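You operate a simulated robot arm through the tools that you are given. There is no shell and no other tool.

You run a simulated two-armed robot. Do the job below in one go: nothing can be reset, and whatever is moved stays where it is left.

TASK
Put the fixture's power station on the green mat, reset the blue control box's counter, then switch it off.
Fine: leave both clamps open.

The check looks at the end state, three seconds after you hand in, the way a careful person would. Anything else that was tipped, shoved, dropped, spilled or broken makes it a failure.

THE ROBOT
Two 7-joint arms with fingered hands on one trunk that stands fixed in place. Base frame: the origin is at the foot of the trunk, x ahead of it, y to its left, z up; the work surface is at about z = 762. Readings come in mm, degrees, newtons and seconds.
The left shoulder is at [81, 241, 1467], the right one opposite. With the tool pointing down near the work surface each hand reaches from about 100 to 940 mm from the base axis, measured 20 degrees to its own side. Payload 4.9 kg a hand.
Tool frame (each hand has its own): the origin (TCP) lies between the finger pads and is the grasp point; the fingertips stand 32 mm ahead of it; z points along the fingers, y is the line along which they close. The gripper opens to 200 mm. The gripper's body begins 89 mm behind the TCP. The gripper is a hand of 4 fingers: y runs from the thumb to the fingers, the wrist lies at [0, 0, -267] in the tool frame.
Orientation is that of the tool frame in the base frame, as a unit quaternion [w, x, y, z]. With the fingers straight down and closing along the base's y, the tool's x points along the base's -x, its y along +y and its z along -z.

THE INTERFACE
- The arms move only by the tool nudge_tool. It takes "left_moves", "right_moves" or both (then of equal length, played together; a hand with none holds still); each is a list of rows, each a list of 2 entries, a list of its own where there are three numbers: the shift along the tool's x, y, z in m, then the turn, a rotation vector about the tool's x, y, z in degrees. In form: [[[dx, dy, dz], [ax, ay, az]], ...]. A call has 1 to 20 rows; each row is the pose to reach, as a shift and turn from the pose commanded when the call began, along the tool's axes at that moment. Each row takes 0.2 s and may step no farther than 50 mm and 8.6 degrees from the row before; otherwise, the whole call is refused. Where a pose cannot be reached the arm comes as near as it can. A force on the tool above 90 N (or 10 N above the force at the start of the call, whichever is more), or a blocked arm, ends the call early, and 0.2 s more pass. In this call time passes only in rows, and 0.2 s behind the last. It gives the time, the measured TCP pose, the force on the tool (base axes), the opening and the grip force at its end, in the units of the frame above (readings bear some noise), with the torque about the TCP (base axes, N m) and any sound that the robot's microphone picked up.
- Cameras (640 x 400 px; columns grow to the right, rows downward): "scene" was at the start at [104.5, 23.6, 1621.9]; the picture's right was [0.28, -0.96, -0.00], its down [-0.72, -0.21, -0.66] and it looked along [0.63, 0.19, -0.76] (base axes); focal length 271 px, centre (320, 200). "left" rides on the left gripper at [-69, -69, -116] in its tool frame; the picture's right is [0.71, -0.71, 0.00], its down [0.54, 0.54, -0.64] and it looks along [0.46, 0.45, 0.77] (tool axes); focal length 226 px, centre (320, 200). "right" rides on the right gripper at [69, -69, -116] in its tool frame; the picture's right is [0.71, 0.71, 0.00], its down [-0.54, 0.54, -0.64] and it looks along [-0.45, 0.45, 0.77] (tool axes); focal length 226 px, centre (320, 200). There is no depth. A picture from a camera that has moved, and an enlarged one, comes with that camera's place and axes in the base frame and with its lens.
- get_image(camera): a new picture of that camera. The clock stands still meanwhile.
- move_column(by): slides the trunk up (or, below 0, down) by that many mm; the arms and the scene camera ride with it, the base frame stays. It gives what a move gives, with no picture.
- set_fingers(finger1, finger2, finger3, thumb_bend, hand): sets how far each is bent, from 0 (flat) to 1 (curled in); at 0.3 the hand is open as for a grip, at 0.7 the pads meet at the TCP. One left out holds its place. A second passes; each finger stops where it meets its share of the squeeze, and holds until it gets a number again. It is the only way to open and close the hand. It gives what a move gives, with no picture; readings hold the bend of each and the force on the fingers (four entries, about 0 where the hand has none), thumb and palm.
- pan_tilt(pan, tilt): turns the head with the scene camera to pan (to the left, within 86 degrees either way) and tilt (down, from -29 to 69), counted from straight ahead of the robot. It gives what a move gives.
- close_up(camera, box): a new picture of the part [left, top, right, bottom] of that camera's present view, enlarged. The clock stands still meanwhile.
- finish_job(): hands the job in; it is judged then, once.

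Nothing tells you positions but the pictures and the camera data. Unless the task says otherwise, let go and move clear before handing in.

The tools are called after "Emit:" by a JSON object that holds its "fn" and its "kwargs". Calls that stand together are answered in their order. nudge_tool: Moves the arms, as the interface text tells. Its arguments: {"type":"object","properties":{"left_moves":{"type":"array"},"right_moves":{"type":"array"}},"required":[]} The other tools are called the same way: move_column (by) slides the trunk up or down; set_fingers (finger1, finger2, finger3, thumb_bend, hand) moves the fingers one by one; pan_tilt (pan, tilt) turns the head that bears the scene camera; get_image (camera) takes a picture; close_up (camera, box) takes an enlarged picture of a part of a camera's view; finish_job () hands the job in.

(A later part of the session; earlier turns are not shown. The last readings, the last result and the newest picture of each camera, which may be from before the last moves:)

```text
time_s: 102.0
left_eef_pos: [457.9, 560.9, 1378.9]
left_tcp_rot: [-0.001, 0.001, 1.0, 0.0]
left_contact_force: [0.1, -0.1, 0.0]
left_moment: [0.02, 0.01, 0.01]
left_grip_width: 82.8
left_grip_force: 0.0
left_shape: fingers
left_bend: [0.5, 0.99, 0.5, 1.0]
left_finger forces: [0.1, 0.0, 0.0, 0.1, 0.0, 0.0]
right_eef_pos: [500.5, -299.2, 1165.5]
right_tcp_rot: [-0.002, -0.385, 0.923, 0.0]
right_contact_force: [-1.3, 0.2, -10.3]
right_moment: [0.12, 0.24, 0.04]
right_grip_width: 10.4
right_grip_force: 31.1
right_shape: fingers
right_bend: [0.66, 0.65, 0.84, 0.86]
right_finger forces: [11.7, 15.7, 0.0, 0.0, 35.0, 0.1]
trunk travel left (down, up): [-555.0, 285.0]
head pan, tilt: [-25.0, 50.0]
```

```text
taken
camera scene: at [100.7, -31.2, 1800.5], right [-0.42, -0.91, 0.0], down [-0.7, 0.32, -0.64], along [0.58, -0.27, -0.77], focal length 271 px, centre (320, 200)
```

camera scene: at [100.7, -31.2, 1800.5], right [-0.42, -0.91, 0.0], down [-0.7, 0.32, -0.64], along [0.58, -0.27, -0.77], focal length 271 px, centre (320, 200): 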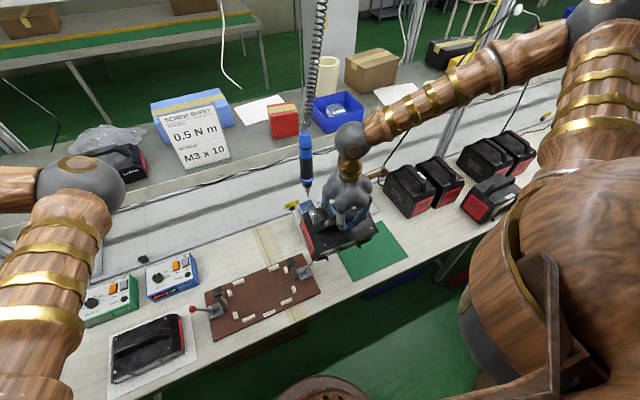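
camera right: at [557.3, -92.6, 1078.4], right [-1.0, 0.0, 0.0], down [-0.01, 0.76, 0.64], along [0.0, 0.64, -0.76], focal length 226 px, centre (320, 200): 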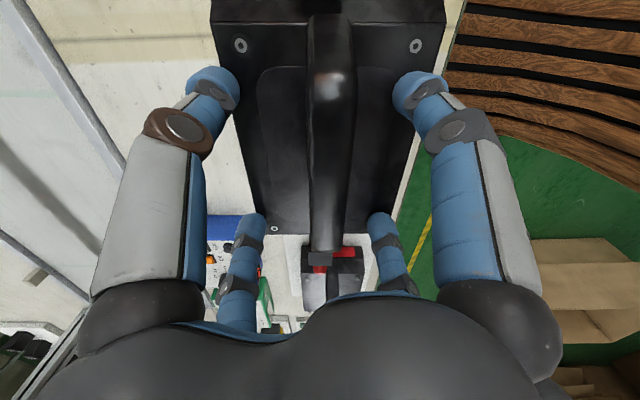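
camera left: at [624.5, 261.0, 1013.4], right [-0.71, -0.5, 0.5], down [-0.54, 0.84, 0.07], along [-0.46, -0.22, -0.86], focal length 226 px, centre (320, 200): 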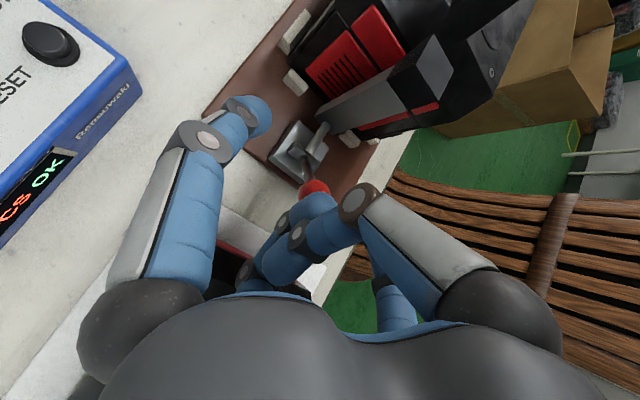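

Past the driver without touching it. Now the final leg over the mat, to (551, −473).

Emit:
{"fn": "nudge_tool", "kwargs": {"right_moves": [[[0.0072, -0.0132, 0], [0, 0, 0]], [[0.0145, -0.0264, 0], [0, 0, 0]], [[0.0217, -0.0395, 0], [0, 0, 0]], [[0.0289, -0.0527, 0], [0, 0, 0]], [[0.0361, -0.0659, 0], [0, 0, 0]], [[0.0434, -0.0791, 0], [0, 0, 0]], [[0.0506, -0.0922, 0], [0, 0, 0]], [[0.0578, -0.1054, 0], [0, 0, 0]], [[0.065, -0.1186, 0], [0, 0, 0]], [[0.0723, -0.1318, 0], [0, 0, 0]], [[0.0795, -0.1449, 0], [0, 0, 0]], [[0.0867, -0.1581, 0], [0, 0, 0]]]}}

Emit:
{"fn": "get_image", "kwargs": {"camera": "scene"}}

Emit:
{"fn": "get_image", "kwargs": {"camera": "right"}}

```text
time_s: 104.6
left_eef_pos: [455.7, 559.3, 1379.1]
left_tcp_rot: [-0.001, 0.002, 1.0, 0.001]
left_contact_force: [-0.8, 0.5, -1.0]
left_moment: [0.0, -0.01, 0.01]
left_grip_width: 83.0
left_grip_force: 0.0
left_shape: fingers
left_bend: [0.5, 0.99, 0.5, 1.0]
left_finger forces: [0.0, 0.0, 0.0, 0.0, 0.0, 0.0]
right_eef_pos: [552.7, -473.8, 1164.7]
right_tcp_rot: [-0.001, -0.385, 0.923, 0.001]
right_contact_force: [-0.1, 0.2, -10.1]
right_moment: [0.2, 0.21, 0.01]
right_grip_width: 10.3
right_grip_force: 31.5
right_shape: fingers
right_bend: [0.66, 0.66, 0.84, 0.86]
right_finger forces: [11.5, 16.6, 0.0, 0.0, 35.1, 0.0]
trunk travel left (down, up): [-555.0, 285.0]
head pan, tilt: [-25.0, 50.0]
```

```text
taken
camera scene: at [100.7, -32.7, 1800.5], right [-0.42, -0.91, 0.0], down [-0.69, 0.32, -0.64], along [0.58, -0.27, -0.77], focal length 271 px, centre (320, 200)
```

scene: 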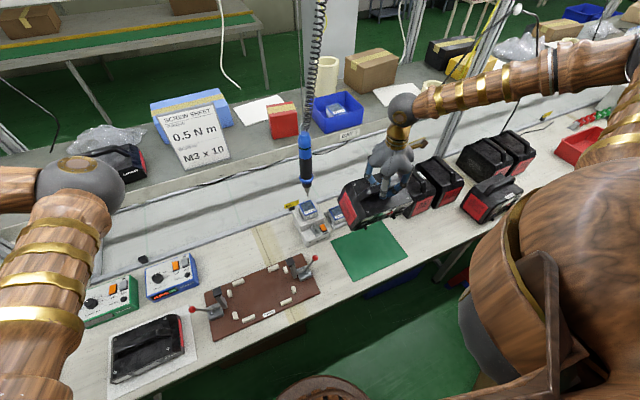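

```text
taken
camera right: at [555.1, -571.6, 1279.4], right [-1.0, 0.0, 0.0], down [0.0, 0.77, 0.64], along [-0.01, 0.64, -0.77], focal length 226 px, centre (320, 200)
```

right: 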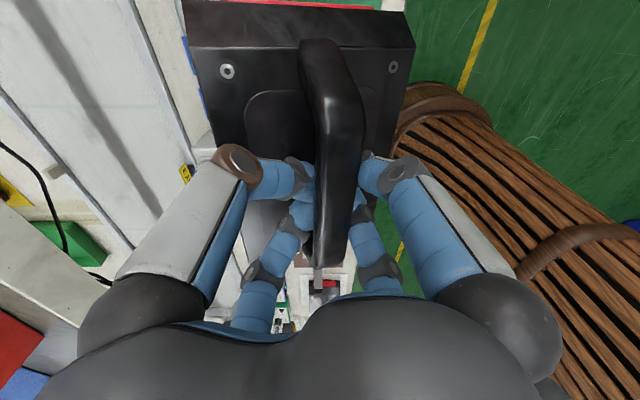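

The station hangs over the mat area. I'll zoom in to measure its pitch and check the mat position below.

Emit:
{"fn": "close_up", "kwargs": {"camera": "scene", "box": [300, 130, 480, 290]}}

Emit:
{"fn": "close_up", "kwargs": {"camera": "right", "box": [160, 0, 480, 200]}}

```text
2.50 times, centred on (390, 210) of scene
camera zoom: at [100.7, -32.7, 1800.5], right [-0.42, -0.91, 0.0], down [-0.69, 0.32, -0.64], along [0.58, -0.27, -0.77], focal length 679 px, centre (145, 175)
```

zoom: 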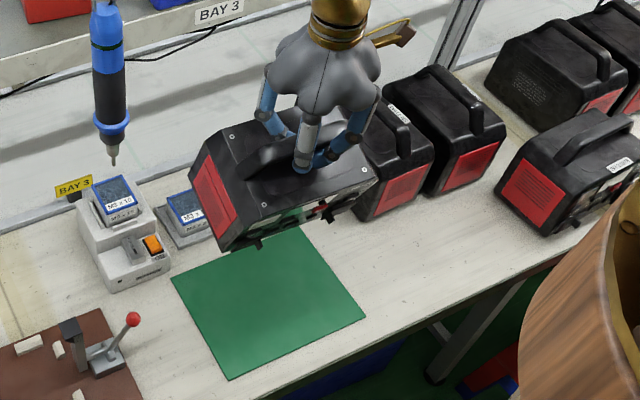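

```text
2.00 times, centred on (320, 100) of right
camera zoom: at [555.1, -571.6, 1279.4], right [-1.0, 0.0, 0.0], down [0.0, 0.77, 0.64], along [-0.01, 0.64, -0.77], focal length 452 px, centre (320, 400)
```

zoom: 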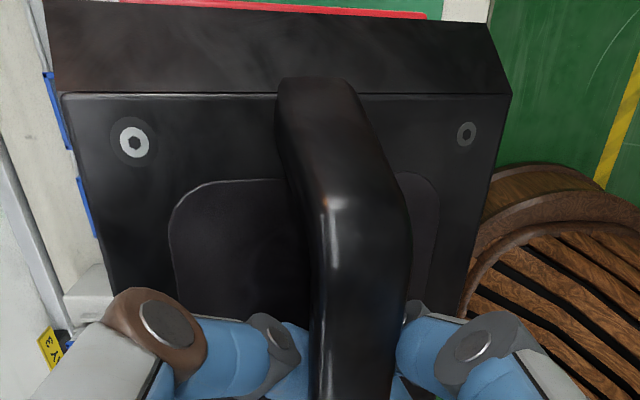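

The pitch is about 25° (front edge low), with negligible roll, and the mat spans x 445–655, y −604…−340. I'll rotate the hand 25° about the bar's axis to level the station, shifting slightly in x to centre it.

Emit:
{"fn": "nudge_tool", "kwargs": {"right_moves": [[[-0.0014, -0.0014, 0], [-2.13, 2.12, 0]], [[-0.0028, -0.0028, 0], [-4.25, 4.23, 0]], [[-0.0042, -0.0042, 0], [-6.38, 6.35, 0]], [[-0.0057, -0.0057, 0], [-8.51, 8.46, 0]], [[-0.0071, -0.0071, 0], [-10.6, 10.6, 0]], [[-0.0085, -0.0085, 0], [-12.76, 12.69, 0]]]}}

Emit:
{"fn": "close_up", "kwargs": {"camera": "scene", "box": [300, 130, 480, 290]}}

Emit:
{"fn": "close_up", "kwargs": {"camera": "right", "box": [160, 0, 480, 200]}}

```text
time_s: 106.0
left_eef_pos: [458.1, 560.3, 1378.4]
left_tcp_rot: [-0.001, 0.001, 1.0, 0.0]
left_contact_force: [0.2, -0.5, 0.2]
left_moment: [0.04, 0.03, -0.02]
left_grip_width: 83.0
left_grip_force: 0.0
left_shape: fingers
left_bend: [0.5, 0.99, 0.5, 1.0]
left_finger forces: [0.0, 0.1, 0.0, 0.0, 0.0, 0.0]
right_eef_pos: [563.6, -472.0, 1166.2]
right_tcp_rot: [-0.146, -0.378, 0.912, 0.06]
right_contact_force: [-0.4, -0.2, -8.8]
right_moment: [0.09, -0.02, 0.03]
right_grip_width: 9.8
right_grip_force: 26.7
right_shape: fingers
right_bend: [0.67, 0.66, 0.86, 0.88]
right_finger forces: [8.8, 11.3, 0.0, 0.0, 32.7, 0.0]
trunk travel left (down, up): [-555.0, 285.0]
head pan, tilt: [-25.0, 50.0]
```

```text
2.50 times, centred on (390, 210) of scene
camera zoom: at [101.7, -31.8, 1800.5], right [-0.42, -0.91, 0.0], down [-0.7, 0.32, -0.64], along [0.58, -0.27, -0.77], focal length 679 px, centre (145, 175)
```

zoom: 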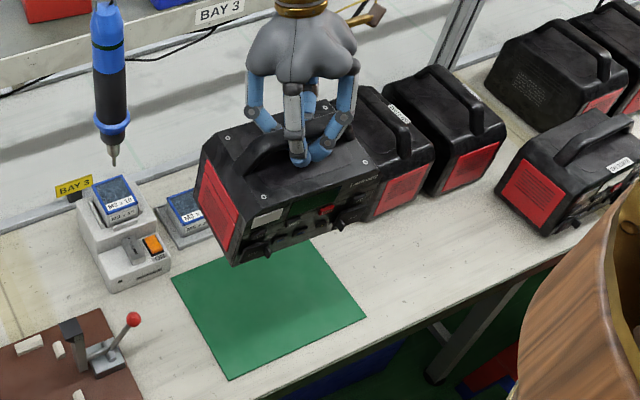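

```text
2.00 times, centred on (320, 100) of right
camera zoom: at [601.8, -569.9, 1274.3], right [-0.95, 0.0, 0.31], down [0.2, 0.77, 0.61], along [-0.24, 0.64, -0.73], focal length 452 px, centre (320, 400)
```

zoom: 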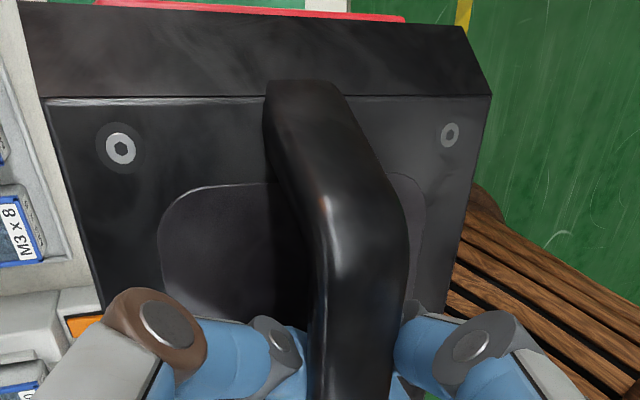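

The moment is now almost zero, so the station hangs close to level, above the mat. I'll lower it with the trunk: first 190 mm.

Emit:
{"fn": "move_column", "kwargs": {"by": -190}}

Emit:
{"fn": "get_image", "kwargs": {"camera": "scene"}}

Emit:
{"fn": "close_up", "kwargs": {"camera": "scene", "box": [300, 170, 500, 330]}}

```text
time_s: 108.1
left_eef_pos: [456.8, 561.6, 1190.0]
left_tcp_rot: [0.0, 0.001, 1.0, 0.0]
left_contact_force: [-0.3, -0.4, -0.7]
left_moment: [-0.01, -0.02, -0.02]
left_grip_width: 82.5
left_grip_force: 0.1
left_shape: fingers
left_bend: [0.5, 0.99, 0.5, 1.0]
left_finger forces: [0.1, 0.0, 0.0, 0.0, 0.0, 0.0]
right_eef_pos: [564.0, -472.5, 976.6]
right_tcp_rot: [-0.147, -0.379, 0.912, 0.061]
right_contact_force: [0.0, 0.2, -9.5]
right_moment: [0.13, 0.06, 0.01]
right_grip_width: 9.5
right_grip_force: 26.8
right_shape: fingers
right_bend: [0.67, 0.66, 0.86, 0.88]
right_finger forces: [8.9, 11.3, 0.0, 0.0, 33.1, 0.0]
trunk travel left (down, up): [-365.0, 475.0]
head pan, tilt: [-25.0, 50.0]
```

```text
taken
camera scene: at [100.2, -31.8, 1610.6], right [-0.42, -0.91, 0.0], down [-0.69, 0.32, -0.64], along [0.58, -0.27, -0.77], focal length 271 px, centre (320, 200)
```

scene: 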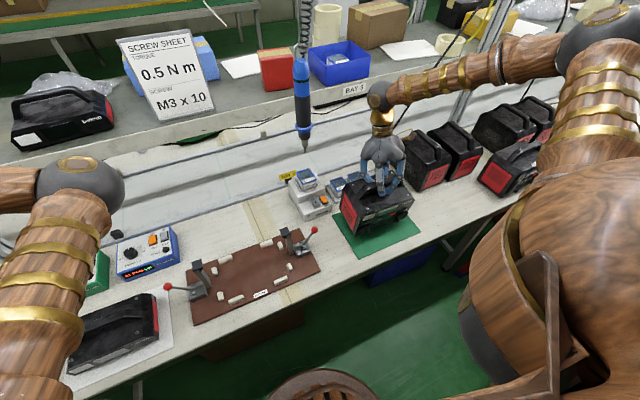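

```text
2.50 times, centred on (400, 250) of scene
camera zoom: at [100.2, -31.8, 1610.6], right [-0.42, -0.91, 0.0], down [-0.69, 0.32, -0.64], along [0.58, -0.27, -0.77], focal length 679 px, centre (120, 75)
```

zoom: 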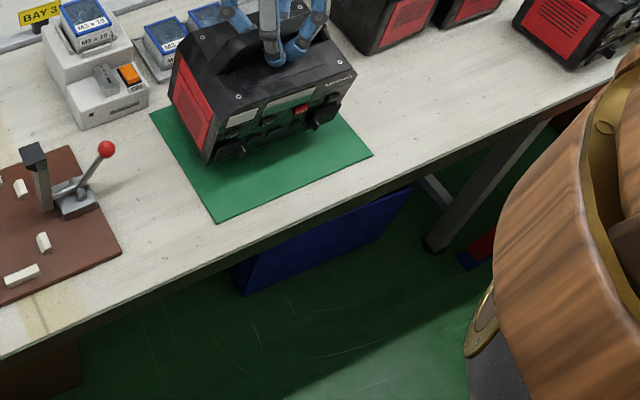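

Using the known screw spacing, I work out a residual pitch of about 6° with the front slightly low. I'll rotate the hand another 6° to level it, then look at the height.

Emit:
{"fn": "nudge_tool", "kwargs": {"right_moves": [[[0, 0, 0], [-1.42, 1.41, 0]], [[0, 0, 0], [-2.84, 2.82, 0]], [[0, 0, 0], [-4.25, 4.23, 0]]]}}

Emit:
{"fn": "close_up", "kwargs": {"camera": "right", "box": [160, 0, 480, 200]}}

Emit:
{"fn": "close_up", "kwargs": {"camera": "scene", "box": [330, 180, 430, 270]}}

```text
time_s: 108.9
left_eef_pos: [455.9, 561.1, 1187.9]
left_tcp_rot: [-0.001, 0.001, 1.0, 0.0]
left_contact_force: [-0.7, -0.4, 0.4]
left_moment: [0.0, 0.03, 0.0]
left_grip_width: 82.7
left_grip_force: 0.1
left_shape: fingers
left_bend: [0.5, 0.99, 0.5, 1.0]
left_finger forces: [0.0, 0.0, 0.0, 0.0, 0.1, 0.0]
right_eef_pos: [562.9, -471.4, 975.9]
right_tcp_rot: [-0.194, -0.376, 0.902, 0.081]
right_contact_force: [-0.3, 0.3, -8.7]
right_moment: [0.1, 0.09, 0.02]
right_grip_width: 7.9
right_grip_force: 5.5
right_shape: fingers
right_bend: [0.67, 0.67, 0.88, 0.9]
right_finger forces: [7.4, 4.3, 0.0, 0.0, 0.0, 0.1]
trunk travel left (down, up): [-365.0, 475.0]
head pan, tilt: [-25.0, 50.0]
```

```text
2.00 times, centred on (320, 100) of right
camera zoom: at [612.8, -569.8, 1080.2], right [-0.91, 0.0, 0.41], down [0.26, 0.77, 0.59], along [-0.32, 0.64, -0.7], focal length 452 px, centre (320, 400)
```

zoom: 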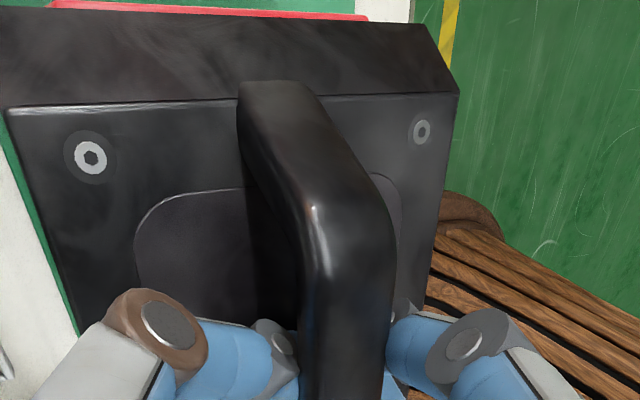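

```text
4.44 times, centred on (380, 225) of scene
camera zoom: at [101.0, -31.7, 1610.5], right [-0.42, -0.91, 0.0], down [-0.69, 0.32, -0.64], along [0.58, -0.27, -0.77], focal length 1206 px, centre (53, 89)
```

zoom: 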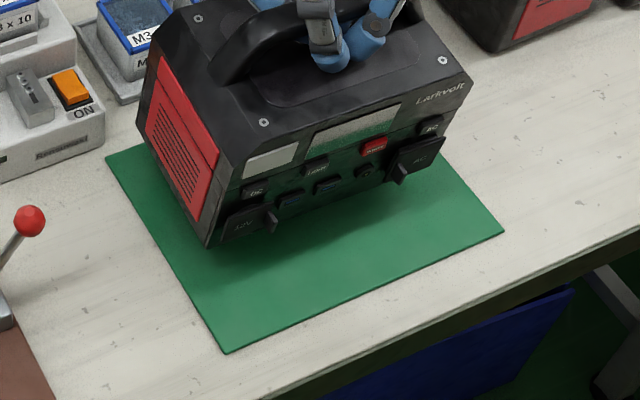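

The station now hangs freely on the hooked fingers, about 7° front-low by its own balance, so it will settle flat as it's lowered. I'll lower 25 mm, then in small steps, watching the force.

Emit:
{"fn": "move_column", "kwargs": {"by": -25}}

Emit:
{"fn": "close_up", "kwargs": {"camera": "scene", "box": [330, 180, 430, 270]}}

```text
time_s: 109.6
left_eef_pos: [457.7, 559.7, 1162.8]
left_tcp_rot: [-0.001, 0.001, 1.0, 0.0]
left_contact_force: [-0.1, 0.1, 0.2]
left_moment: [0.03, -0.01, 0.0]
left_grip_width: 82.5
left_grip_force: 0.1
left_shape: fingers
left_bend: [0.5, 0.99, 0.5, 1.0]
left_finger forces: [0.0, 0.0, 0.1, 0.0, 0.0, 0.0]
right_eef_pos: [562.7, -471.1, 950.0]
right_tcp_rot: [-0.194, -0.376, 0.903, 0.079]
right_contact_force: [0.0, -0.3, -10.2]
right_moment: [0.13, 0.05, -0.01]
right_grip_width: 8.0
right_grip_force: 5.9
right_shape: fingers
right_bend: [0.67, 0.67, 0.88, 0.9]
right_finger forces: [7.2, 4.2, 0.0, 0.0, 0.0, 0.0]
trunk travel left (down, up): [-340.0, 500.0]
head pan, tilt: [-25.0, 50.0]
```

```text
4.44 times, centred on (380, 225) of scene
camera zoom: at [100.4, -31.8, 1585.6], right [-0.42, -0.91, 0.0], down [-0.69, 0.32, -0.64], along [0.58, -0.27, -0.77], focal length 1206 px, centre (53, 89)
```

zoom: 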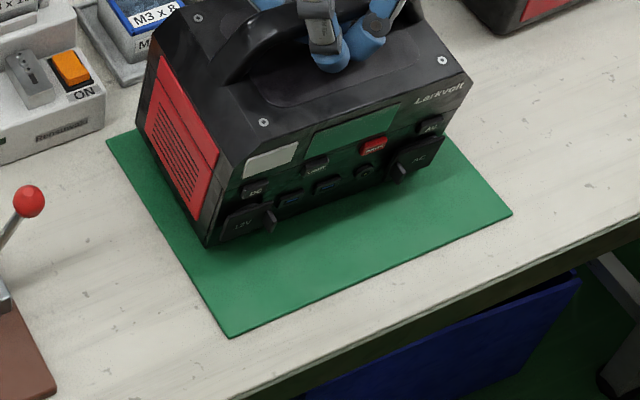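

About 8 mm remain. The bottom is swung toward +x, so before touchdown I'll shift 38 mm toward −x to land it centred on the mat.

Emit:
{"fn": "nudge_tool", "kwargs": {"right_moves": [[[0.0061, 0.0062, 0.0039], [0, 0, 0]], [[0.0122, 0.0123, 0.0078], [0, 0, 0]], [[0.0183, 0.0185, 0.0117], [0, 0, 0]], [[0.0244, 0.0246, 0.0156], [0, 0, 0]]]}}

Emit:
{"fn": "close_up", "kwargs": {"camera": "scene", "box": [330, 180, 430, 270]}}

```text
time_s: 110.6
left_eef_pos: [456.5, 559.4, 1163.0]
left_tcp_rot: [-0.001, 0.001, 1.0, 0.0]
left_contact_force: [0.4, -0.8, 0.0]
left_moment: [0.01, -0.02, 0.02]
left_grip_width: 83.0
left_grip_force: 0.0
left_shape: fingers
left_bend: [0.5, 0.99, 0.5, 1.0]
left_finger forces: [0.1, 0.0, 0.1, 0.0, 0.0, 0.1]
right_eef_pos: [524.6, -472.0, 951.2]
right_tcp_rot: [-0.193, -0.376, 0.903, 0.08]
right_contact_force: [0.0, -1.4, -9.5]
right_moment: [0.09, 0.1, 0.0]
right_grip_width: 7.7
right_grip_force: 5.3
right_shape: fingers
right_bend: [0.67, 0.67, 0.88, 0.9]
right_finger forces: [6.9, 3.8, 0.0, 0.1, 0.1, 0.0]
trunk travel left (down, up): [-340.0, 500.0]
head pan, tilt: [-25.0, 50.0]
```

```text
4.44 times, centred on (380, 225) of scene
camera zoom: at [99.9, -31.9, 1585.5], right [-0.42, -0.91, 0.0], down [-0.69, 0.32, -0.64], along [0.58, -0.27, -0.77], focal length 1206 px, centre (53, 89)
```

zoom: 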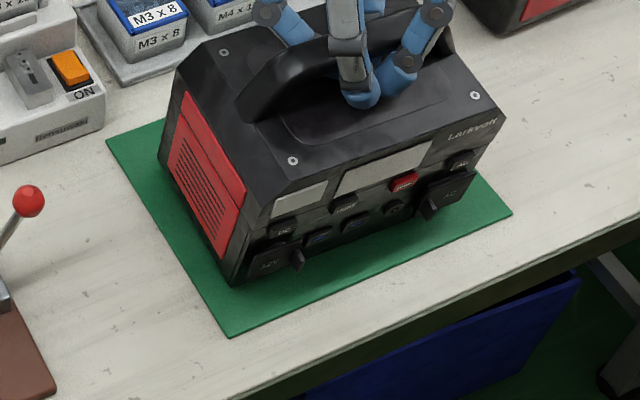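

Nicely centred over the mat. Now lowering in small steps.

Emit:
{"fn": "move_column", "kwargs": {"by": -7}}

Emit:
{"fn": "move_column", "kwargs": {"by": -5}}

Emit:
{"fn": "close_up", "kwargs": {"camera": "scene", "box": [330, 180, 430, 270]}}

```text
time_s: 111.2
left_eef_pos: [456.2, 563.2, 1156.8]
left_tcp_rot: [0.0, 0.0, 1.0, -0.001]
left_contact_force: [0.8, 0.6, -0.4]
left_moment: [-0.01, 0.0, -0.01]
left_grip_width: 82.7
left_grip_force: 0.0
left_shape: fingers
left_bend: [0.5, 0.99, 0.5, 1.0]
left_finger forces: [0.1, 0.0, 0.0, 0.0, 0.0, 0.0]
right_eef_pos: [525.2, -470.1, 945.3]
right_tcp_rot: [-0.194, -0.376, 0.903, 0.08]
right_contact_force: [1.5, 8.2, 7.1]
right_moment: [0.17, 0.4, -0.14]
right_grip_width: 7.5
right_grip_force: 13.8
right_shape: fingers
right_bend: [0.68, 0.67, 0.89, 0.9]
right_finger forces: [7.2, 19.9, 0.1, 0.0, 0.1, 0.1]
trunk travel left (down, up): [-333.0, 507.0]
head pan, tilt: [-25.0, 50.0]
```

```text
time_s: 111.7
left_eef_pos: [454.1, 564.4, 1151.1]
left_tcp_rot: [0.001, 0.001, 1.0, -0.001]
left_contact_force: [0.6, -0.6, -0.2]
left_moment: [0.0, 0.0, -0.03]
left_grip_width: 82.8
left_grip_force: 0.0
left_shape: fingers
left_bend: [0.5, 0.99, 0.5, 1.0]
left_finger forces: [0.0, 0.1, 0.1, 0.1, 0.1, 0.1]
right_eef_pos: [525.6, -467.6, 944.3]
right_tcp_rot: [-0.192, -0.376, 0.903, 0.078]
right_contact_force: [4.2, 12.6, 42.3]
right_moment: [0.86, 0.98, -0.45]
right_grip_width: 7.9
right_grip_force: 28.6
right_shape: fingers
right_bend: [0.68, 0.65, 0.89, 0.91]
right_finger forces: [7.2, 49.4, 0.1, 0.1, 0.4, 0.0]
trunk travel left (down, up): [-328.0, 512.0]
head pan, tilt: [-25.0, 50.0]
```

```text
4.44 times, centred on (380, 225) of scene
camera zoom: at [96.8, -26.7, 1574.5], right [-0.42, -0.91, 0.0], down [-0.69, 0.32, -0.64], along [0.58, -0.27, -0.76], focal length 1206 px, centre (53, 89)
```

zoom: 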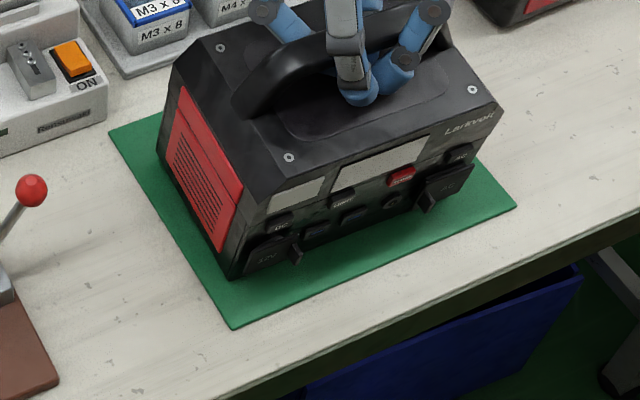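

Finger 2's tip is pressing on the station's top plate. I'll back the trunk up by 6 mm to relieve it.

Emit:
{"fn": "move_column", "kwargs": {"by": 6}}

Emit:
{"fn": "close_up", "kwargs": {"camera": "right", "box": [120, 0, 520, 280]}}

Emit:
{"fn": "close_up", "kwargs": {"camera": "scene", "box": [340, 150, 440, 260]}}

```text
time_s: 112.2
left_eef_pos: [455.9, 562.2, 1156.7]
left_tcp_rot: [0.0, 0.001, 1.0, -0.001]
left_contact_force: [0.8, 1.6, 0.1]
left_moment: [-0.02, 0.0, 0.0]
left_grip_width: 82.9
left_grip_force: 0.0
left_shape: fingers
left_bend: [0.5, 0.99, 0.5, 1.0]
left_finger forces: [0.1, 0.0, 0.0, 0.0, 0.0, 0.1]
right_eef_pos: [524.5, -470.3, 945.4]
right_tcp_rot: [-0.193, -0.375, 0.903, 0.08]
right_contact_force: [1.7, 10.6, 8.1]
right_moment: [0.56, 0.46, -0.29]
right_grip_width: 7.2
right_grip_force: 18.4
right_shape: fingers
right_bend: [0.68, 0.66, 0.89, 0.91]
right_finger forces: [7.5, 28.5, 0.0, 0.1, 0.6, 0.1]
trunk travel left (down, up): [-334.0, 506.0]
head pan, tilt: [-25.0, 50.0]
```

```text
1.43 times, centred on (320, 140) of right
camera zoom: at [573.2, -567.8, 1050.6], right [-0.91, 0.0, 0.41], down [0.26, 0.77, 0.59], along [-0.32, 0.64, -0.7], focal length 323 px, centre (320, 286)
```

zoom: 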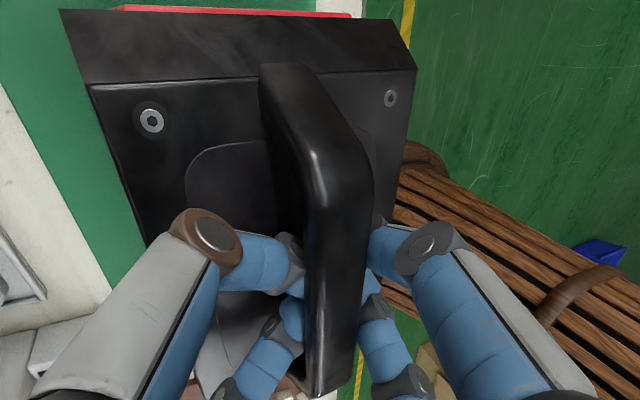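

```text
3.64 times, centred on (390, 205) of scene
camera zoom: at [98.6, -28.7, 1579.4], right [-0.42, -0.91, 0.0], down [-0.69, 0.32, -0.64], along [0.58, -0.27, -0.77], focal length 987 px, centre (66, 182)
```

zoom: 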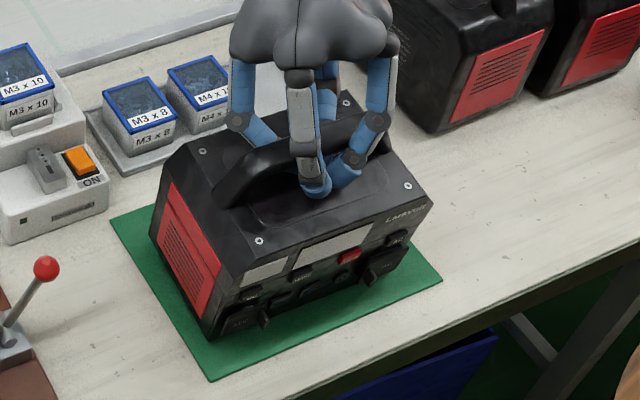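

The station now stands on the mat, almost flat. I'll open the two fingers on the near side (1 and 2) first, leaving the other two where they are.

Emit:
{"fn": "set_fingers", "kwargs": {"hand": "right", "finger1": 0.45, "finger2": 0.45}}

Emit:
{"fn": "close_up", "kwargs": {"camera": "right", "box": [120, 0, 520, 280]}}

Emit:
{"fn": "close_up", "kwargs": {"camera": "scene", "box": [340, 150, 440, 260]}}

```text
time_s: 113.2
left_eef_pos: [457.1, 560.6, 1156.8]
left_tcp_rot: [-0.001, 0.001, 1.0, 0.0]
left_contact_force: [-0.5, 0.1, -0.2]
left_moment: [0.02, -0.02, -0.01]
left_grip_width: 82.6
left_grip_force: 0.1
left_shape: fingers
left_bend: [0.5, 0.99, 0.5, 1.0]
left_finger forces: [0.0, 0.0, 0.0, 0.0, 0.0, 0.0]
right_eef_pos: [525.1, -472.3, 945.3]
right_tcp_rot: [-0.193, -0.376, 0.903, 0.08]
right_contact_force: [-1.4, 0.6, -9.4]
right_moment: [0.05, 0.04, 0.01]
right_grip_width: 64.1
right_grip_force: 0.6
right_shape: fingers
right_bend: [0.45, 0.45, 0.92, 0.92]
right_finger forces: [0.0, 0.0, 0.0, 0.0, 0.1, 0.0]
trunk travel left (down, up): [-334.0, 506.0]
head pan, tilt: [-25.0, 50.0]
```

```text
1.43 times, centred on (320, 140) of right
camera zoom: at [574.6, -569.9, 1049.8], right [-0.91, 0.0, 0.41], down [0.26, 0.77, 0.59], along [-0.32, 0.64, -0.7], focal length 323 px, centre (320, 286)
```

zoom: 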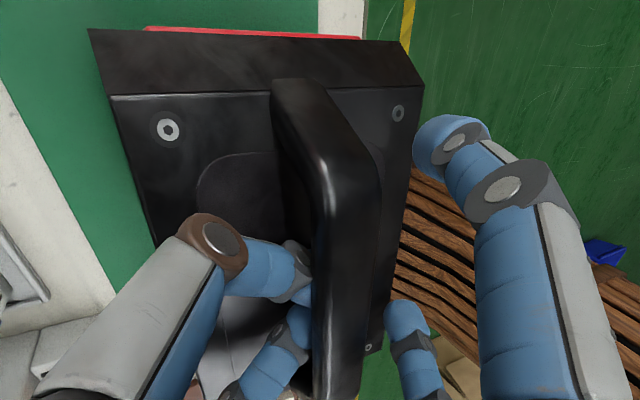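

```text
3.64 times, centred on (390, 205) of scene
camera zoom: at [100.3, -31.8, 1579.5], right [-0.42, -0.91, 0.0], down [-0.69, 0.32, -0.64], along [0.58, -0.27, -0.77], focal length 987 px, centre (66, 182)
```

zoom: 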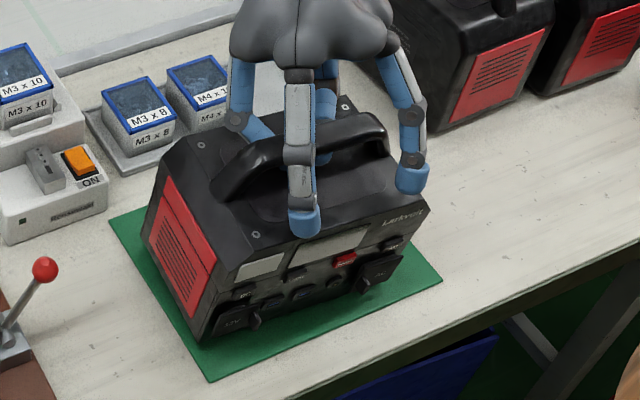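

The station now hangs on the thumb and finger 3, hooked under the bar (10 N). I'll lower the trunk a few millimetres until the mat takes the weight.

Emit:
{"fn": "move_column", "kwargs": {"by": -4}}

Emit:
{"fn": "move_column", "kwargs": {"by": -4}}

Emit:
{"fn": "close_up", "kwargs": {"camera": "scene", "box": [340, 150, 440, 260]}}

```text
time_s: 113.8
left_eef_pos: [457.5, 560.2, 1153.1]
left_tcp_rot: [-0.001, 0.0, 1.0, 0.0]
left_contact_force: [-1.0, -0.7, 0.1]
left_moment: [-0.04, 0.02, -0.02]
left_grip_width: 82.9
left_grip_force: 0.0
left_shape: fingers
left_bend: [0.5, 0.99, 0.5, 1.0]
left_finger forces: [0.0, 0.1, 0.0, 0.0, 0.0, 0.1]
right_eef_pos: [525.7, -470.9, 940.0]
right_tcp_rot: [-0.194, -0.376, 0.903, 0.08]
right_contact_force: [1.8, 1.9, -4.4]
right_moment: [-0.05, 0.03, 0.03]
right_grip_width: 64.8
right_grip_force: 0.1
right_shape: fingers
right_bend: [0.45, 0.45, 0.93, 0.93]
right_finger forces: [0.0, 0.0, 0.0, 0.0, 0.2, 0.0]
trunk travel left (down, up): [-330.0, 510.0]
head pan, tilt: [-25.0, 50.0]
```

```text
time_s: 114.3
left_eef_pos: [456.5, 561.2, 1149.0]
left_tcp_rot: [-0.001, 0.001, 1.0, 0.0]
left_contact_force: [0.4, 0.0, -1.4]
left_moment: [-0.02, 0.03, 0.01]
left_grip_width: 83.0
left_grip_force: 0.0
left_shape: fingers
left_bend: [0.5, 0.99, 0.5, 1.0]
left_finger forces: [0.0, 0.0, 0.0, 0.0, 0.0, 0.1]
right_eef_pos: [526.4, -472.0, 938.4]
right_tcp_rot: [-0.193, -0.376, 0.903, 0.08]
right_contact_force: [1.5, 1.8, 0.6]
right_moment: [-0.03, 0.02, 0.01]
right_grip_width: 65.5
right_grip_force: 1.2
right_shape: fingers
right_bend: [0.45, 0.45, 0.94, 0.94]
right_finger forces: [0.0, 0.2, 0.0, 0.1, 0.8, 0.1]
trunk travel left (down, up): [-326.0, 514.0]
head pan, tilt: [-25.0, 50.0]
```

```text
3.64 times, centred on (390, 205) of scene
camera zoom: at [100.4, -31.0, 1571.5], right [-0.42, -0.91, 0.0], down [-0.69, 0.32, -0.64], along [0.58, -0.27, -0.77], focal length 987 px, centre (66, 182)
```

zoom: 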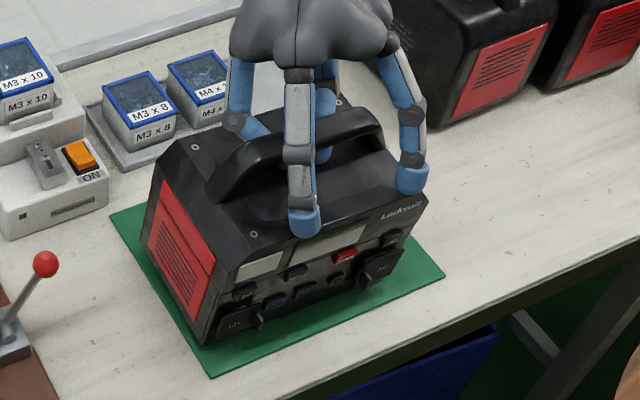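

The weight is now on the mat. I'll fully open fingers 1 and 2, lower 2 mm to unload the hooked fingers, and then slide the hand +x to draw thumb and finger 3 out from under the bar.

Emit:
{"fn": "set_fingers", "kwargs": {"hand": "right", "finger1": 0.05, "finger2": 0.05}}

Emit:
{"fn": "move_column", "kwargs": {"by": -2}}

Emit:
{"fn": "nudge_tool", "kwargs": {"right_moves": [[[-0.0032, -0.0032, -0.0021], [0, 0, 0]], [[-0.0064, -0.0065, -0.0041], [0, 0, 0]], [[-0.0096, -0.0097, -0.0062], [0, 0, 0]], [[-0.0128, -0.0129, -0.0082], [0, 0, 0]]]}}

Emit:
{"fn": "close_up", "kwargs": {"camera": "right", "box": [120, 0, 520, 280]}}

Emit:
{"fn": "close_up", "kwargs": {"camera": "scene", "box": [340, 150, 440, 260]}}

```text
time_s: 115.3
left_eef_pos: [455.9, 561.1, 1150.3]
left_tcp_rot: [-0.001, 0.001, 1.0, 0.0]
left_contact_force: [-0.6, 0.4, 0.1]
left_moment: [0.02, 0.0, 0.03]
left_grip_width: 82.8
left_grip_force: 0.2
left_shape: fingers
left_bend: [0.5, 0.99, 0.5, 1.0]
left_finger forces: [0.1, 0.1, 0.1, 0.0, 0.1, 0.0]
right_eef_pos: [525.5, -471.5, 937.1]
right_tcp_rot: [-0.193, -0.375, 0.903, 0.08]
right_contact_force: [2.1, 1.9, -4.7]
right_moment: [-0.03, 0.02, 0.02]
right_grip_width: 124.6
right_grip_force: 1.0
right_shape: fingers
right_bend: [0.06, 0.06, 0.94, 0.94]
right_finger forces: [0.0, 0.1, 0.0, 0.1, 1.0, 0.0]
trunk travel left (down, up): [-326.0, 514.0]
head pan, tilt: [-25.0, 50.0]
```

```text
time_s: 115.8
left_eef_pos: [456.5, 561.2, 1147.2]
left_tcp_rot: [-0.001, 0.001, 1.0, 0.0]
left_contact_force: [0.3, 0.3, 0.0]
left_moment: [-0.03, 0.02, 0.0]
left_grip_width: 83.0
left_grip_force: 0.1
left_shape: fingers
left_bend: [0.5, 0.99, 0.5, 1.0]
left_finger forces: [0.1, 0.0, 0.0, 0.1, 0.0, 0.0]
right_eef_pos: [524.8, -471.3, 934.9]
right_tcp_rot: [-0.193, -0.375, 0.903, 0.08]
right_contact_force: [2.2, 1.4, -3.5]
right_moment: [-0.07, 0.01, -0.03]
right_grip_width: 124.7
right_grip_force: 1.0
right_shape: fingers
right_bend: [0.06, 0.06, 0.94, 0.94]
right_finger forces: [0.0, 0.0, 0.1, 0.0, 1.3, 0.0]
trunk travel left (down, up): [-324.0, 516.0]
head pan, tilt: [-25.0, 50.0]
```

```text
time_s: 116.8
left_eef_pos: [456.9, 561.2, 1148.3]
left_tcp_rot: [-0.001, 0.001, 1.0, 0.0]
left_contact_force: [0.4, -1.0, -0.1]
left_moment: [0.02, 0.0, -0.03]
left_grip_width: 82.9
left_grip_force: 0.1
left_shape: fingers
left_bend: [0.5, 0.99, 0.5, 1.0]
left_finger forces: [0.0, 0.1, 0.0, 0.1, 0.1, 0.1]
right_eef_pos: [545.1, -472.4, 933.4]
right_tcp_rot: [-0.193, -0.375, 0.903, 0.081]
right_contact_force: [0.2, 0.3, -9.4]
right_moment: [-0.05, 0.06, -0.02]
right_grip_width: 124.4
right_grip_force: 1.8
right_shape: fingers
right_bend: [0.06, 0.06, 0.94, 0.94]
right_finger forces: [0.1, 0.1, 0.1, 0.0, 3.2, 0.0]
trunk travel left (down, up): [-324.0, 516.0]
head pan, tilt: [-25.0, 50.0]
```

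```text
1.43 times, centred on (320, 140) of right
camera zoom: at [594.5, -570.6, 1039.2], right [-0.91, 0.0, 0.41], down [0.26, 0.77, 0.59], along [-0.32, 0.64, -0.7], focal length 323 px, centre (320, 286)
```

zoom: 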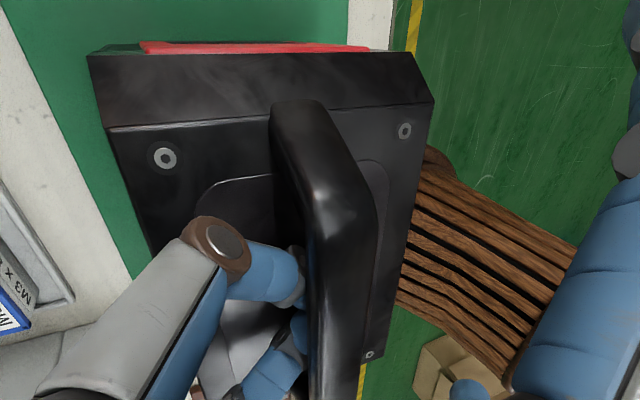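

```text
3.64 times, centred on (390, 205) of scene
camera zoom: at [100.8, -31.7, 1569.5], right [-0.42, -0.91, 0.0], down [-0.69, 0.32, -0.64], along [0.58, -0.27, -0.77], focal length 987 px, centre (66, 182)
```

zoom: 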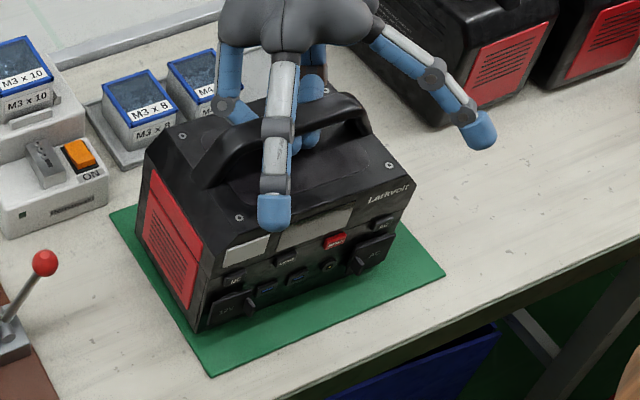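

The station came along with the hook and still hangs on it. I'll lower further until its weight is fully on the mat.

Emit:
{"fn": "move_column", "kwargs": {"by": -4}}

Emit:
{"fn": "move_column", "kwargs": {"by": -4}}

Emit:
{"fn": "close_up", "kwargs": {"camera": "scene", "box": [340, 150, 440, 260]}}

Emit:
{"fn": "close_up", "kwargs": {"camera": "right", "box": [180, 60, 460, 280]}}

```text
time_s: 117.4
left_eef_pos: [456.3, 561.7, 1142.7]
left_tcp_rot: [-0.001, 0.0, 1.0, 0.0]
left_contact_force: [-0.1, -0.6, -0.9]
left_moment: [-0.02, 0.0, -0.01]
left_grip_width: 83.0
left_grip_force: 0.0
left_shape: fingers
left_bend: [0.5, 0.99, 0.5, 1.0]
left_finger forces: [0.0, 0.0, 0.0, 0.0, 0.0, 0.0]
right_eef_pos: [545.2, -471.4, 931.9]
right_tcp_rot: [-0.193, -0.376, 0.903, 0.079]
right_contact_force: [2.1, 1.8, -3.7]
right_moment: [-0.02, 0.05, 0.0]
right_grip_width: 124.5
right_grip_force: 1.0
right_shape: fingers
right_bend: [0.06, 0.06, 0.94, 0.94]
right_finger forces: [0.1, 0.0, 0.0, 0.1, 1.4, 0.0]
trunk travel left (down, up): [-320.0, 520.0]
head pan, tilt: [-25.0, 50.0]
```

```text
time_s: 117.9
left_eef_pos: [455.9, 561.1, 1139.9]
left_tcp_rot: [0.0, 0.0, 1.0, 0.001]
left_contact_force: [-0.4, -0.4, -0.1]
left_moment: [0.01, 0.01, -0.01]
left_grip_width: 82.7
left_grip_force: 0.1
left_shape: fingers
left_bend: [0.5, 0.99, 0.5, 1.0]
left_finger forces: [0.0, 0.0, 0.0, 0.1, 0.1, 0.0]
right_eef_pos: [543.5, -472.4, 928.6]
right_tcp_rot: [-0.193, -0.374, 0.904, 0.081]
right_contact_force: [-0.2, 0.8, -0.4]
right_moment: [0.0, 0.03, 0.02]
right_grip_width: 124.8
right_grip_force: 0.0
right_shape: fingers
right_bend: [0.06, 0.06, 0.95, 0.95]
right_finger forces: [0.0, 0.0, 0.1, 0.0, 0.0, 0.0]
trunk travel left (down, up): [-316.0, 524.0]
head pan, tilt: [-25.0, 50.0]
```

```text
3.64 times, centred on (390, 205) of scene
camera zoom: at [99.7, -31.1, 1561.7], right [-0.42, -0.91, 0.0], down [-0.69, 0.32, -0.64], along [0.58, -0.27, -0.77], focal length 987 px, centre (66, 182)
```

zoom: 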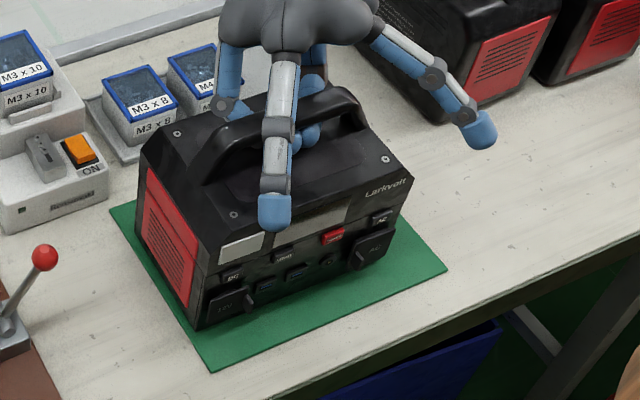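

```text
1.82 times, centred on (320, 170) of right
camera zoom: at [593.6, -570.5, 1032.3], right [-0.91, 0.0, 0.41], down [0.26, 0.77, 0.59], along [-0.31, 0.64, -0.7], focal length 411 px, centre (320, 254)
```

zoom: 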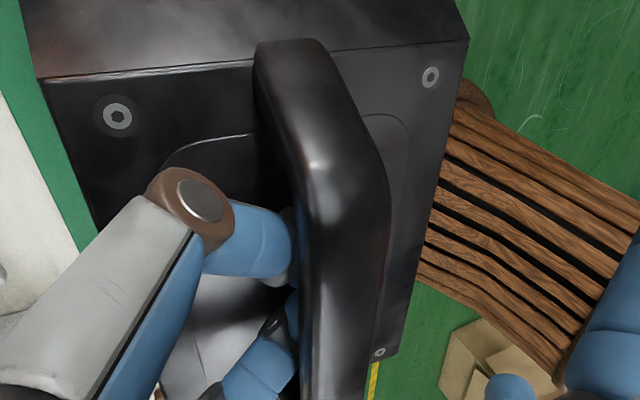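

The station is flat on the mat with no load on the hand; only the last finger segments remain under the bar. I'll uncurl thumb and finger 3 slightly so they can slide out.

Emit:
{"fn": "set_fingers", "kwargs": {"hand": "right", "finger3": 0.86, "thumb_bend": 0.86}}

Emit:
{"fn": "close_up", "kwargs": {"camera": "right", "box": [180, 60, 460, 280]}}

```text
time_s: 118.9
left_eef_pos: [455.3, 560.7, 1139.5]
left_tcp_rot: [0.0, 0.001, 1.0, 0.0]
left_contact_force: [-0.2, -0.5, -0.7]
left_moment: [0.01, 0.01, 0.01]
left_grip_width: 83.1
left_grip_force: 0.1
left_shape: fingers
left_bend: [0.5, 0.99, 0.5, 1.0]
left_finger forces: [0.0, 0.0, 0.0, 0.0, 0.0, 0.0]
right_eef_pos: [543.9, -473.0, 927.0]
right_tcp_rot: [-0.193, -0.376, 0.903, 0.079]
right_contact_force: [4.0, -2.5, 4.1]
right_moment: [0.18, 0.1, -0.06]
right_grip_width: 124.9
right_grip_force: 1.5
right_shape: fingers
right_bend: [0.06, 0.06, 0.85, 0.83]
right_finger forces: [0.0, 0.1, 0.0, 0.1, 2.4, 0.0]
trunk travel left (down, up): [-316.0, 524.0]
head pan, tilt: [-25.0, 50.0]
```

```text
1.82 times, centred on (320, 170) of right
camera zoom: at [593.9, -570.1, 1032.3], right [-0.91, 0.0, 0.41], down [0.26, 0.77, 0.59], along [-0.31, 0.64, -0.7], focal length 411 px, centre (320, 254)
```

zoom: 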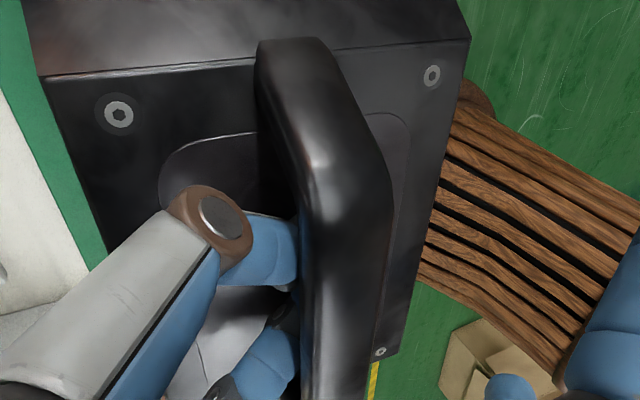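

There is light contact now. I'll curl them back to 0.93, then turn the hand upright about the bar so the finger segments under it become horizontal for a clean exit.

Emit:
{"fn": "set_fingers", "kwargs": {"hand": "right", "finger3": 0.94, "thumb_bend": 0.94}}

Emit:
{"fn": "nudge_tool", "kwargs": {"right_moves": [[[-0.001, -0.001, 0.0003], [2.86, -2.84, 0]], [[-0.0021, -0.0021, 0.0005], [5.72, -5.69, 0]], [[-0.0031, -0.0031, 0.0008], [8.58, -8.53, 0]]]}}

Emit:
{"fn": "close_up", "kwargs": {"camera": "right", "box": [180, 60, 460, 280]}}

Emit:
{"fn": "close_up", "kwargs": {"camera": "scene", "box": [340, 150, 440, 260]}}

```text
time_s: 119.9
left_eef_pos: [457.7, 560.2, 1139.6]
left_tcp_rot: [-0.001, 0.001, 1.0, 0.0]
left_contact_force: [0.1, -0.5, 0.0]
left_moment: [0.02, -0.01, 0.01]
left_grip_width: 83.1
left_grip_force: 0.0
left_shape: fingers
left_bend: [0.5, 0.99, 0.5, 1.0]
left_finger forces: [0.1, 0.1, 0.0, 0.0, 0.1, 0.0]
right_eef_pos: [544.7, -472.0, 927.8]
right_tcp_rot: [-0.193, -0.376, 0.903, 0.081]
right_contact_force: [0.2, -0.5, -7.2]
right_moment: [0.11, 0.15, -0.02]
right_grip_width: 125.2
right_grip_force: 3.4
right_shape: fingers
right_bend: [0.06, 0.06, 0.91, 0.86]
right_finger forces: [0.0, 0.1, 0.0, 0.1, 6.7, 0.0]
trunk travel left (down, up): [-316.0, 524.0]
head pan, tilt: [-25.0, 50.0]
```

```text
time_s: 120.7
left_eef_pos: [456.1, 561.4, 1140.2]
left_tcp_rot: [0.0, 0.0, 1.0, -0.001]
left_contact_force: [-0.7, -0.3, -0.1]
left_moment: [0.0, -0.04, 0.0]
left_grip_width: 82.7
left_grip_force: 0.0
left_shape: fingers
left_bend: [0.5, 0.99, 0.5, 1.0]
left_finger forces: [0.0, 0.0, 0.1, 0.0, 0.0, 0.1]
right_eef_pos: [548.8, -471.8, 924.7]
right_tcp_rot: [-0.097, -0.382, 0.918, 0.04]
right_contact_force: [-0.4, -0.2, -7.5]
right_moment: [0.15, 0.09, -0.01]
right_grip_width: 125.4
right_grip_force: 3.6
right_shape: fingers
right_bend: [0.06, 0.06, 0.91, 0.86]
right_finger forces: [0.0, 0.0, 0.0, 0.1, 6.4, 0.0]
trunk travel left (down, up): [-316.0, 524.0]
head pan, tilt: [-25.0, 50.0]
```

```text
1.82 times, centred on (320, 170) of right
camera zoom: at [575.0, -570.0, 1036.9], right [-0.98, 0.0, 0.21], down [0.13, 0.77, 0.63], along [-0.16, 0.64, -0.75], focal length 411 px, centre (320, 254)
```

zoom: 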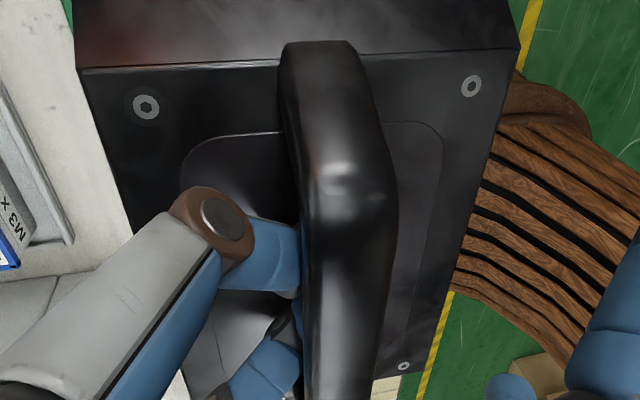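

```text
3.64 times, centred on (390, 205) of scene
camera zoom: at [99.6, -31.5, 1561.6], right [-0.42, -0.91, 0.0], down [-0.69, 0.32, -0.64], along [0.58, -0.27, -0.77], focal length 987 px, centre (66, 182)
```

zoom: 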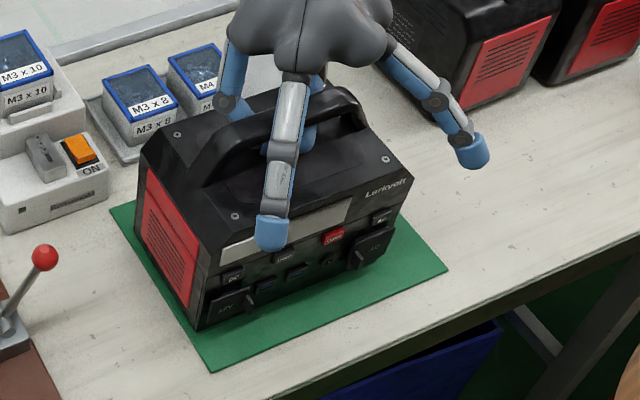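

The thumb is pushing up on the bar a little. I'll relax its command slightly, finish turning the hand upright, and check.

Emit:
{"fn": "set_fingers", "kwargs": {"hand": "right", "finger3": 0.87, "thumb_bend": 0.84}}

Emit:
{"fn": "nudge_tool", "kwargs": {"right_moves": [[[-0.001, -0.001, 0.0003], [2.86, -2.84, 0]], [[-0.0021, -0.0021, 0.0005], [5.72, -5.69, 0]], [[-0.0031, -0.0031, 0.0008], [8.58, -8.53, 0]]]}}

Emit:
{"fn": "close_up", "kwargs": {"camera": "right", "box": [180, 60, 460, 280]}}

Emit:
{"fn": "close_up", "kwargs": {"camera": "scene", "box": [340, 150, 440, 260]}}

```text
time_s: 121.7
left_eef_pos: [454.6, 561.7, 1139.3]
left_tcp_rot: [0.0, 0.0, 1.0, 0.0]
left_contact_force: [0.6, -0.6, 0.4]
left_moment: [0.03, 0.02, 0.0]
left_grip_width: 82.9
left_grip_force: 0.1
left_shape: fingers
left_bend: [0.5, 0.99, 0.5, 1.0]
left_finger forces: [0.1, 0.0, 0.0, 0.0, 0.1, 0.0]
right_eef_pos: [549.1, -472.8, 927.0]
right_tcp_rot: [-0.097, -0.382, 0.918, 0.039]
right_contact_force: [7.7, -0.7, 18.7]
right_moment: [0.61, 0.17, -0.11]
right_grip_width: 125.0
right_grip_force: 21.2
right_shape: fingers
right_bend: [0.06, 0.06, 0.87, 0.83]
right_finger forces: [0.0, 0.0, 37.6, 0.0, 4.3, 0.0]
trunk travel left (down, up): [-316.0, 524.0]
head pan, tilt: [-25.0, 50.0]
```

```text
time_s: 122.5
left_eef_pos: [453.9, 563.1, 1140.2]
left_tcp_rot: [0.001, 0.001, 1.0, -0.001]
left_contact_force: [0.2, -0.3, -0.2]
left_moment: [0.02, -0.04, 0.0]
left_grip_width: 82.8
left_grip_force: 0.1
left_shape: fingers
left_bend: [0.5, 0.99, 0.5, 1.0]
left_finger forces: [0.0, 0.0, 0.0, 0.0, 0.1, 0.0]
right_eef_pos: [551.9, -469.7, 925.1]
right_tcp_rot: [0.002, -0.383, 0.924, -0.003]
right_contact_force: [4.8, 2.3, 29.1]
right_moment: [0.99, 1.28, 0.34]
right_grip_width: 124.9
right_grip_force: 49.2
right_shape: fingers
right_bend: [0.06, 0.06, 0.89, 0.86]
right_finger forces: [0.0, 0.0, 72.2, 0.0, 25.8, 0.1]
trunk travel left (down, up): [-316.0, 524.0]
head pan, tilt: [-25.0, 50.0]
```

```text
1.82 times, centred on (320, 170) of right
camera zoom: at [552.8, -568.3, 1040.3], right [-1.0, 0.0, 0.0], down [-0.01, 0.77, 0.64], along [0.0, 0.64, -0.77], focal length 411 px, centre (320, 254)
```

zoom: 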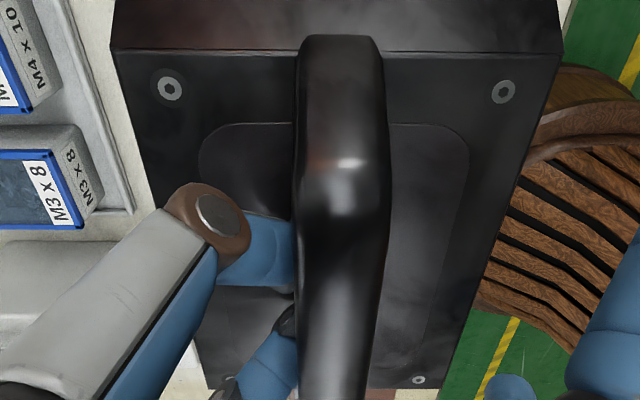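

```text
3.64 times, centred on (390, 205) of scene
camera zoom: at [97.0, -28.3, 1562.0], right [-0.42, -0.91, 0.0], down [-0.69, 0.32, -0.64], along [0.58, -0.27, -0.76], focal length 987 px, centre (66, 182)
```

zoom: 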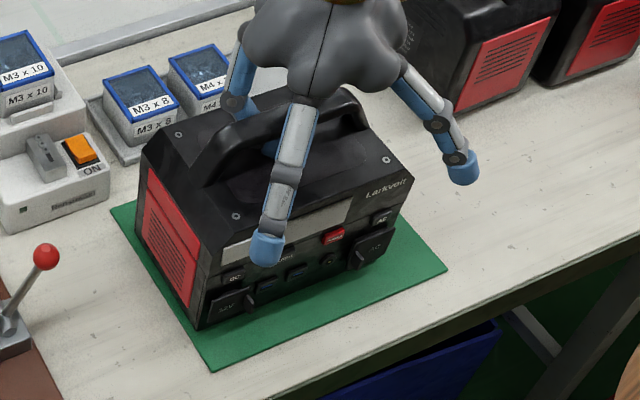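

Finger 3 is wedged between bar and plate. I'll relieve that by raising 3 mm and curling it back slightly.

Emit:
{"fn": "move_column", "kwargs": {"by": 3}}

Emit:
{"fn": "set_fingers", "kwargs": {"hand": "right", "finger3": 0.92, "thumb_bend": 0.89}}

```text
time_s: 123.0
left_eef_pos: [455.1, 562.7, 1141.8]
left_tcp_rot: [0.0, 0.002, 1.0, 0.0]
left_contact_force: [0.1, -0.4, 0.3]
left_moment: [0.0, -0.01, 0.0]
left_grip_width: 82.7
left_grip_force: 0.0
left_shape: fingers
left_bend: [0.5, 0.99, 0.5, 1.0]
left_finger forces: [0.0, 0.0, 0.0, 0.0, 0.0, 0.0]
right_eef_pos: [551.6, -471.2, 926.0]
right_tcp_rot: [0.0, -0.384, 0.923, 0.0]
right_contact_force: [0.1, 7.5, 10.4]
right_moment: [0.71, 1.02, 0.28]
right_grip_width: 124.9
right_grip_force: 14.8
right_shape: fingers
right_bend: [0.06, 0.06, 0.88, 0.85]
right_finger forces: [0.0, 0.1, 6.6, 0.0, 23.8, 0.1]
trunk travel left (down, up): [-319.0, 521.0]
head pan, tilt: [-25.0, 50.0]
```

```text
time_s: 124.0
left_eef_pos: [456.5, 561.3, 1142.4]
left_tcp_rot: [0.0, 0.001, 1.0, 0.0]
left_contact_force: [0.1, 1.0, 0.0]
left_moment: [0.04, 0.02, 0.0]
left_grip_width: 83.0
left_grip_force: 0.0
left_shape: fingers
left_bend: [0.5, 0.99, 0.5, 1.0]
left_finger forces: [0.1, 0.1, 0.1, 0.0, 0.0, 0.0]
right_eef_pos: [552.0, -472.5, 925.2]
right_tcp_rot: [0.001, -0.384, 0.923, 0.0]
right_contact_force: [0.1, 3.6, 0.8]
right_moment: [0.29, 0.25, 0.05]
right_grip_width: 125.0
right_grip_force: 6.2
right_shape: fingers
right_bend: [0.06, 0.06, 0.9, 0.85]
right_finger forces: [0.0, 0.0, 1.4, 0.0, 11.7, 0.1]
trunk travel left (down, up): [-319.0, 521.0]
head pan, tilt: [-25.0, 50.0]
```

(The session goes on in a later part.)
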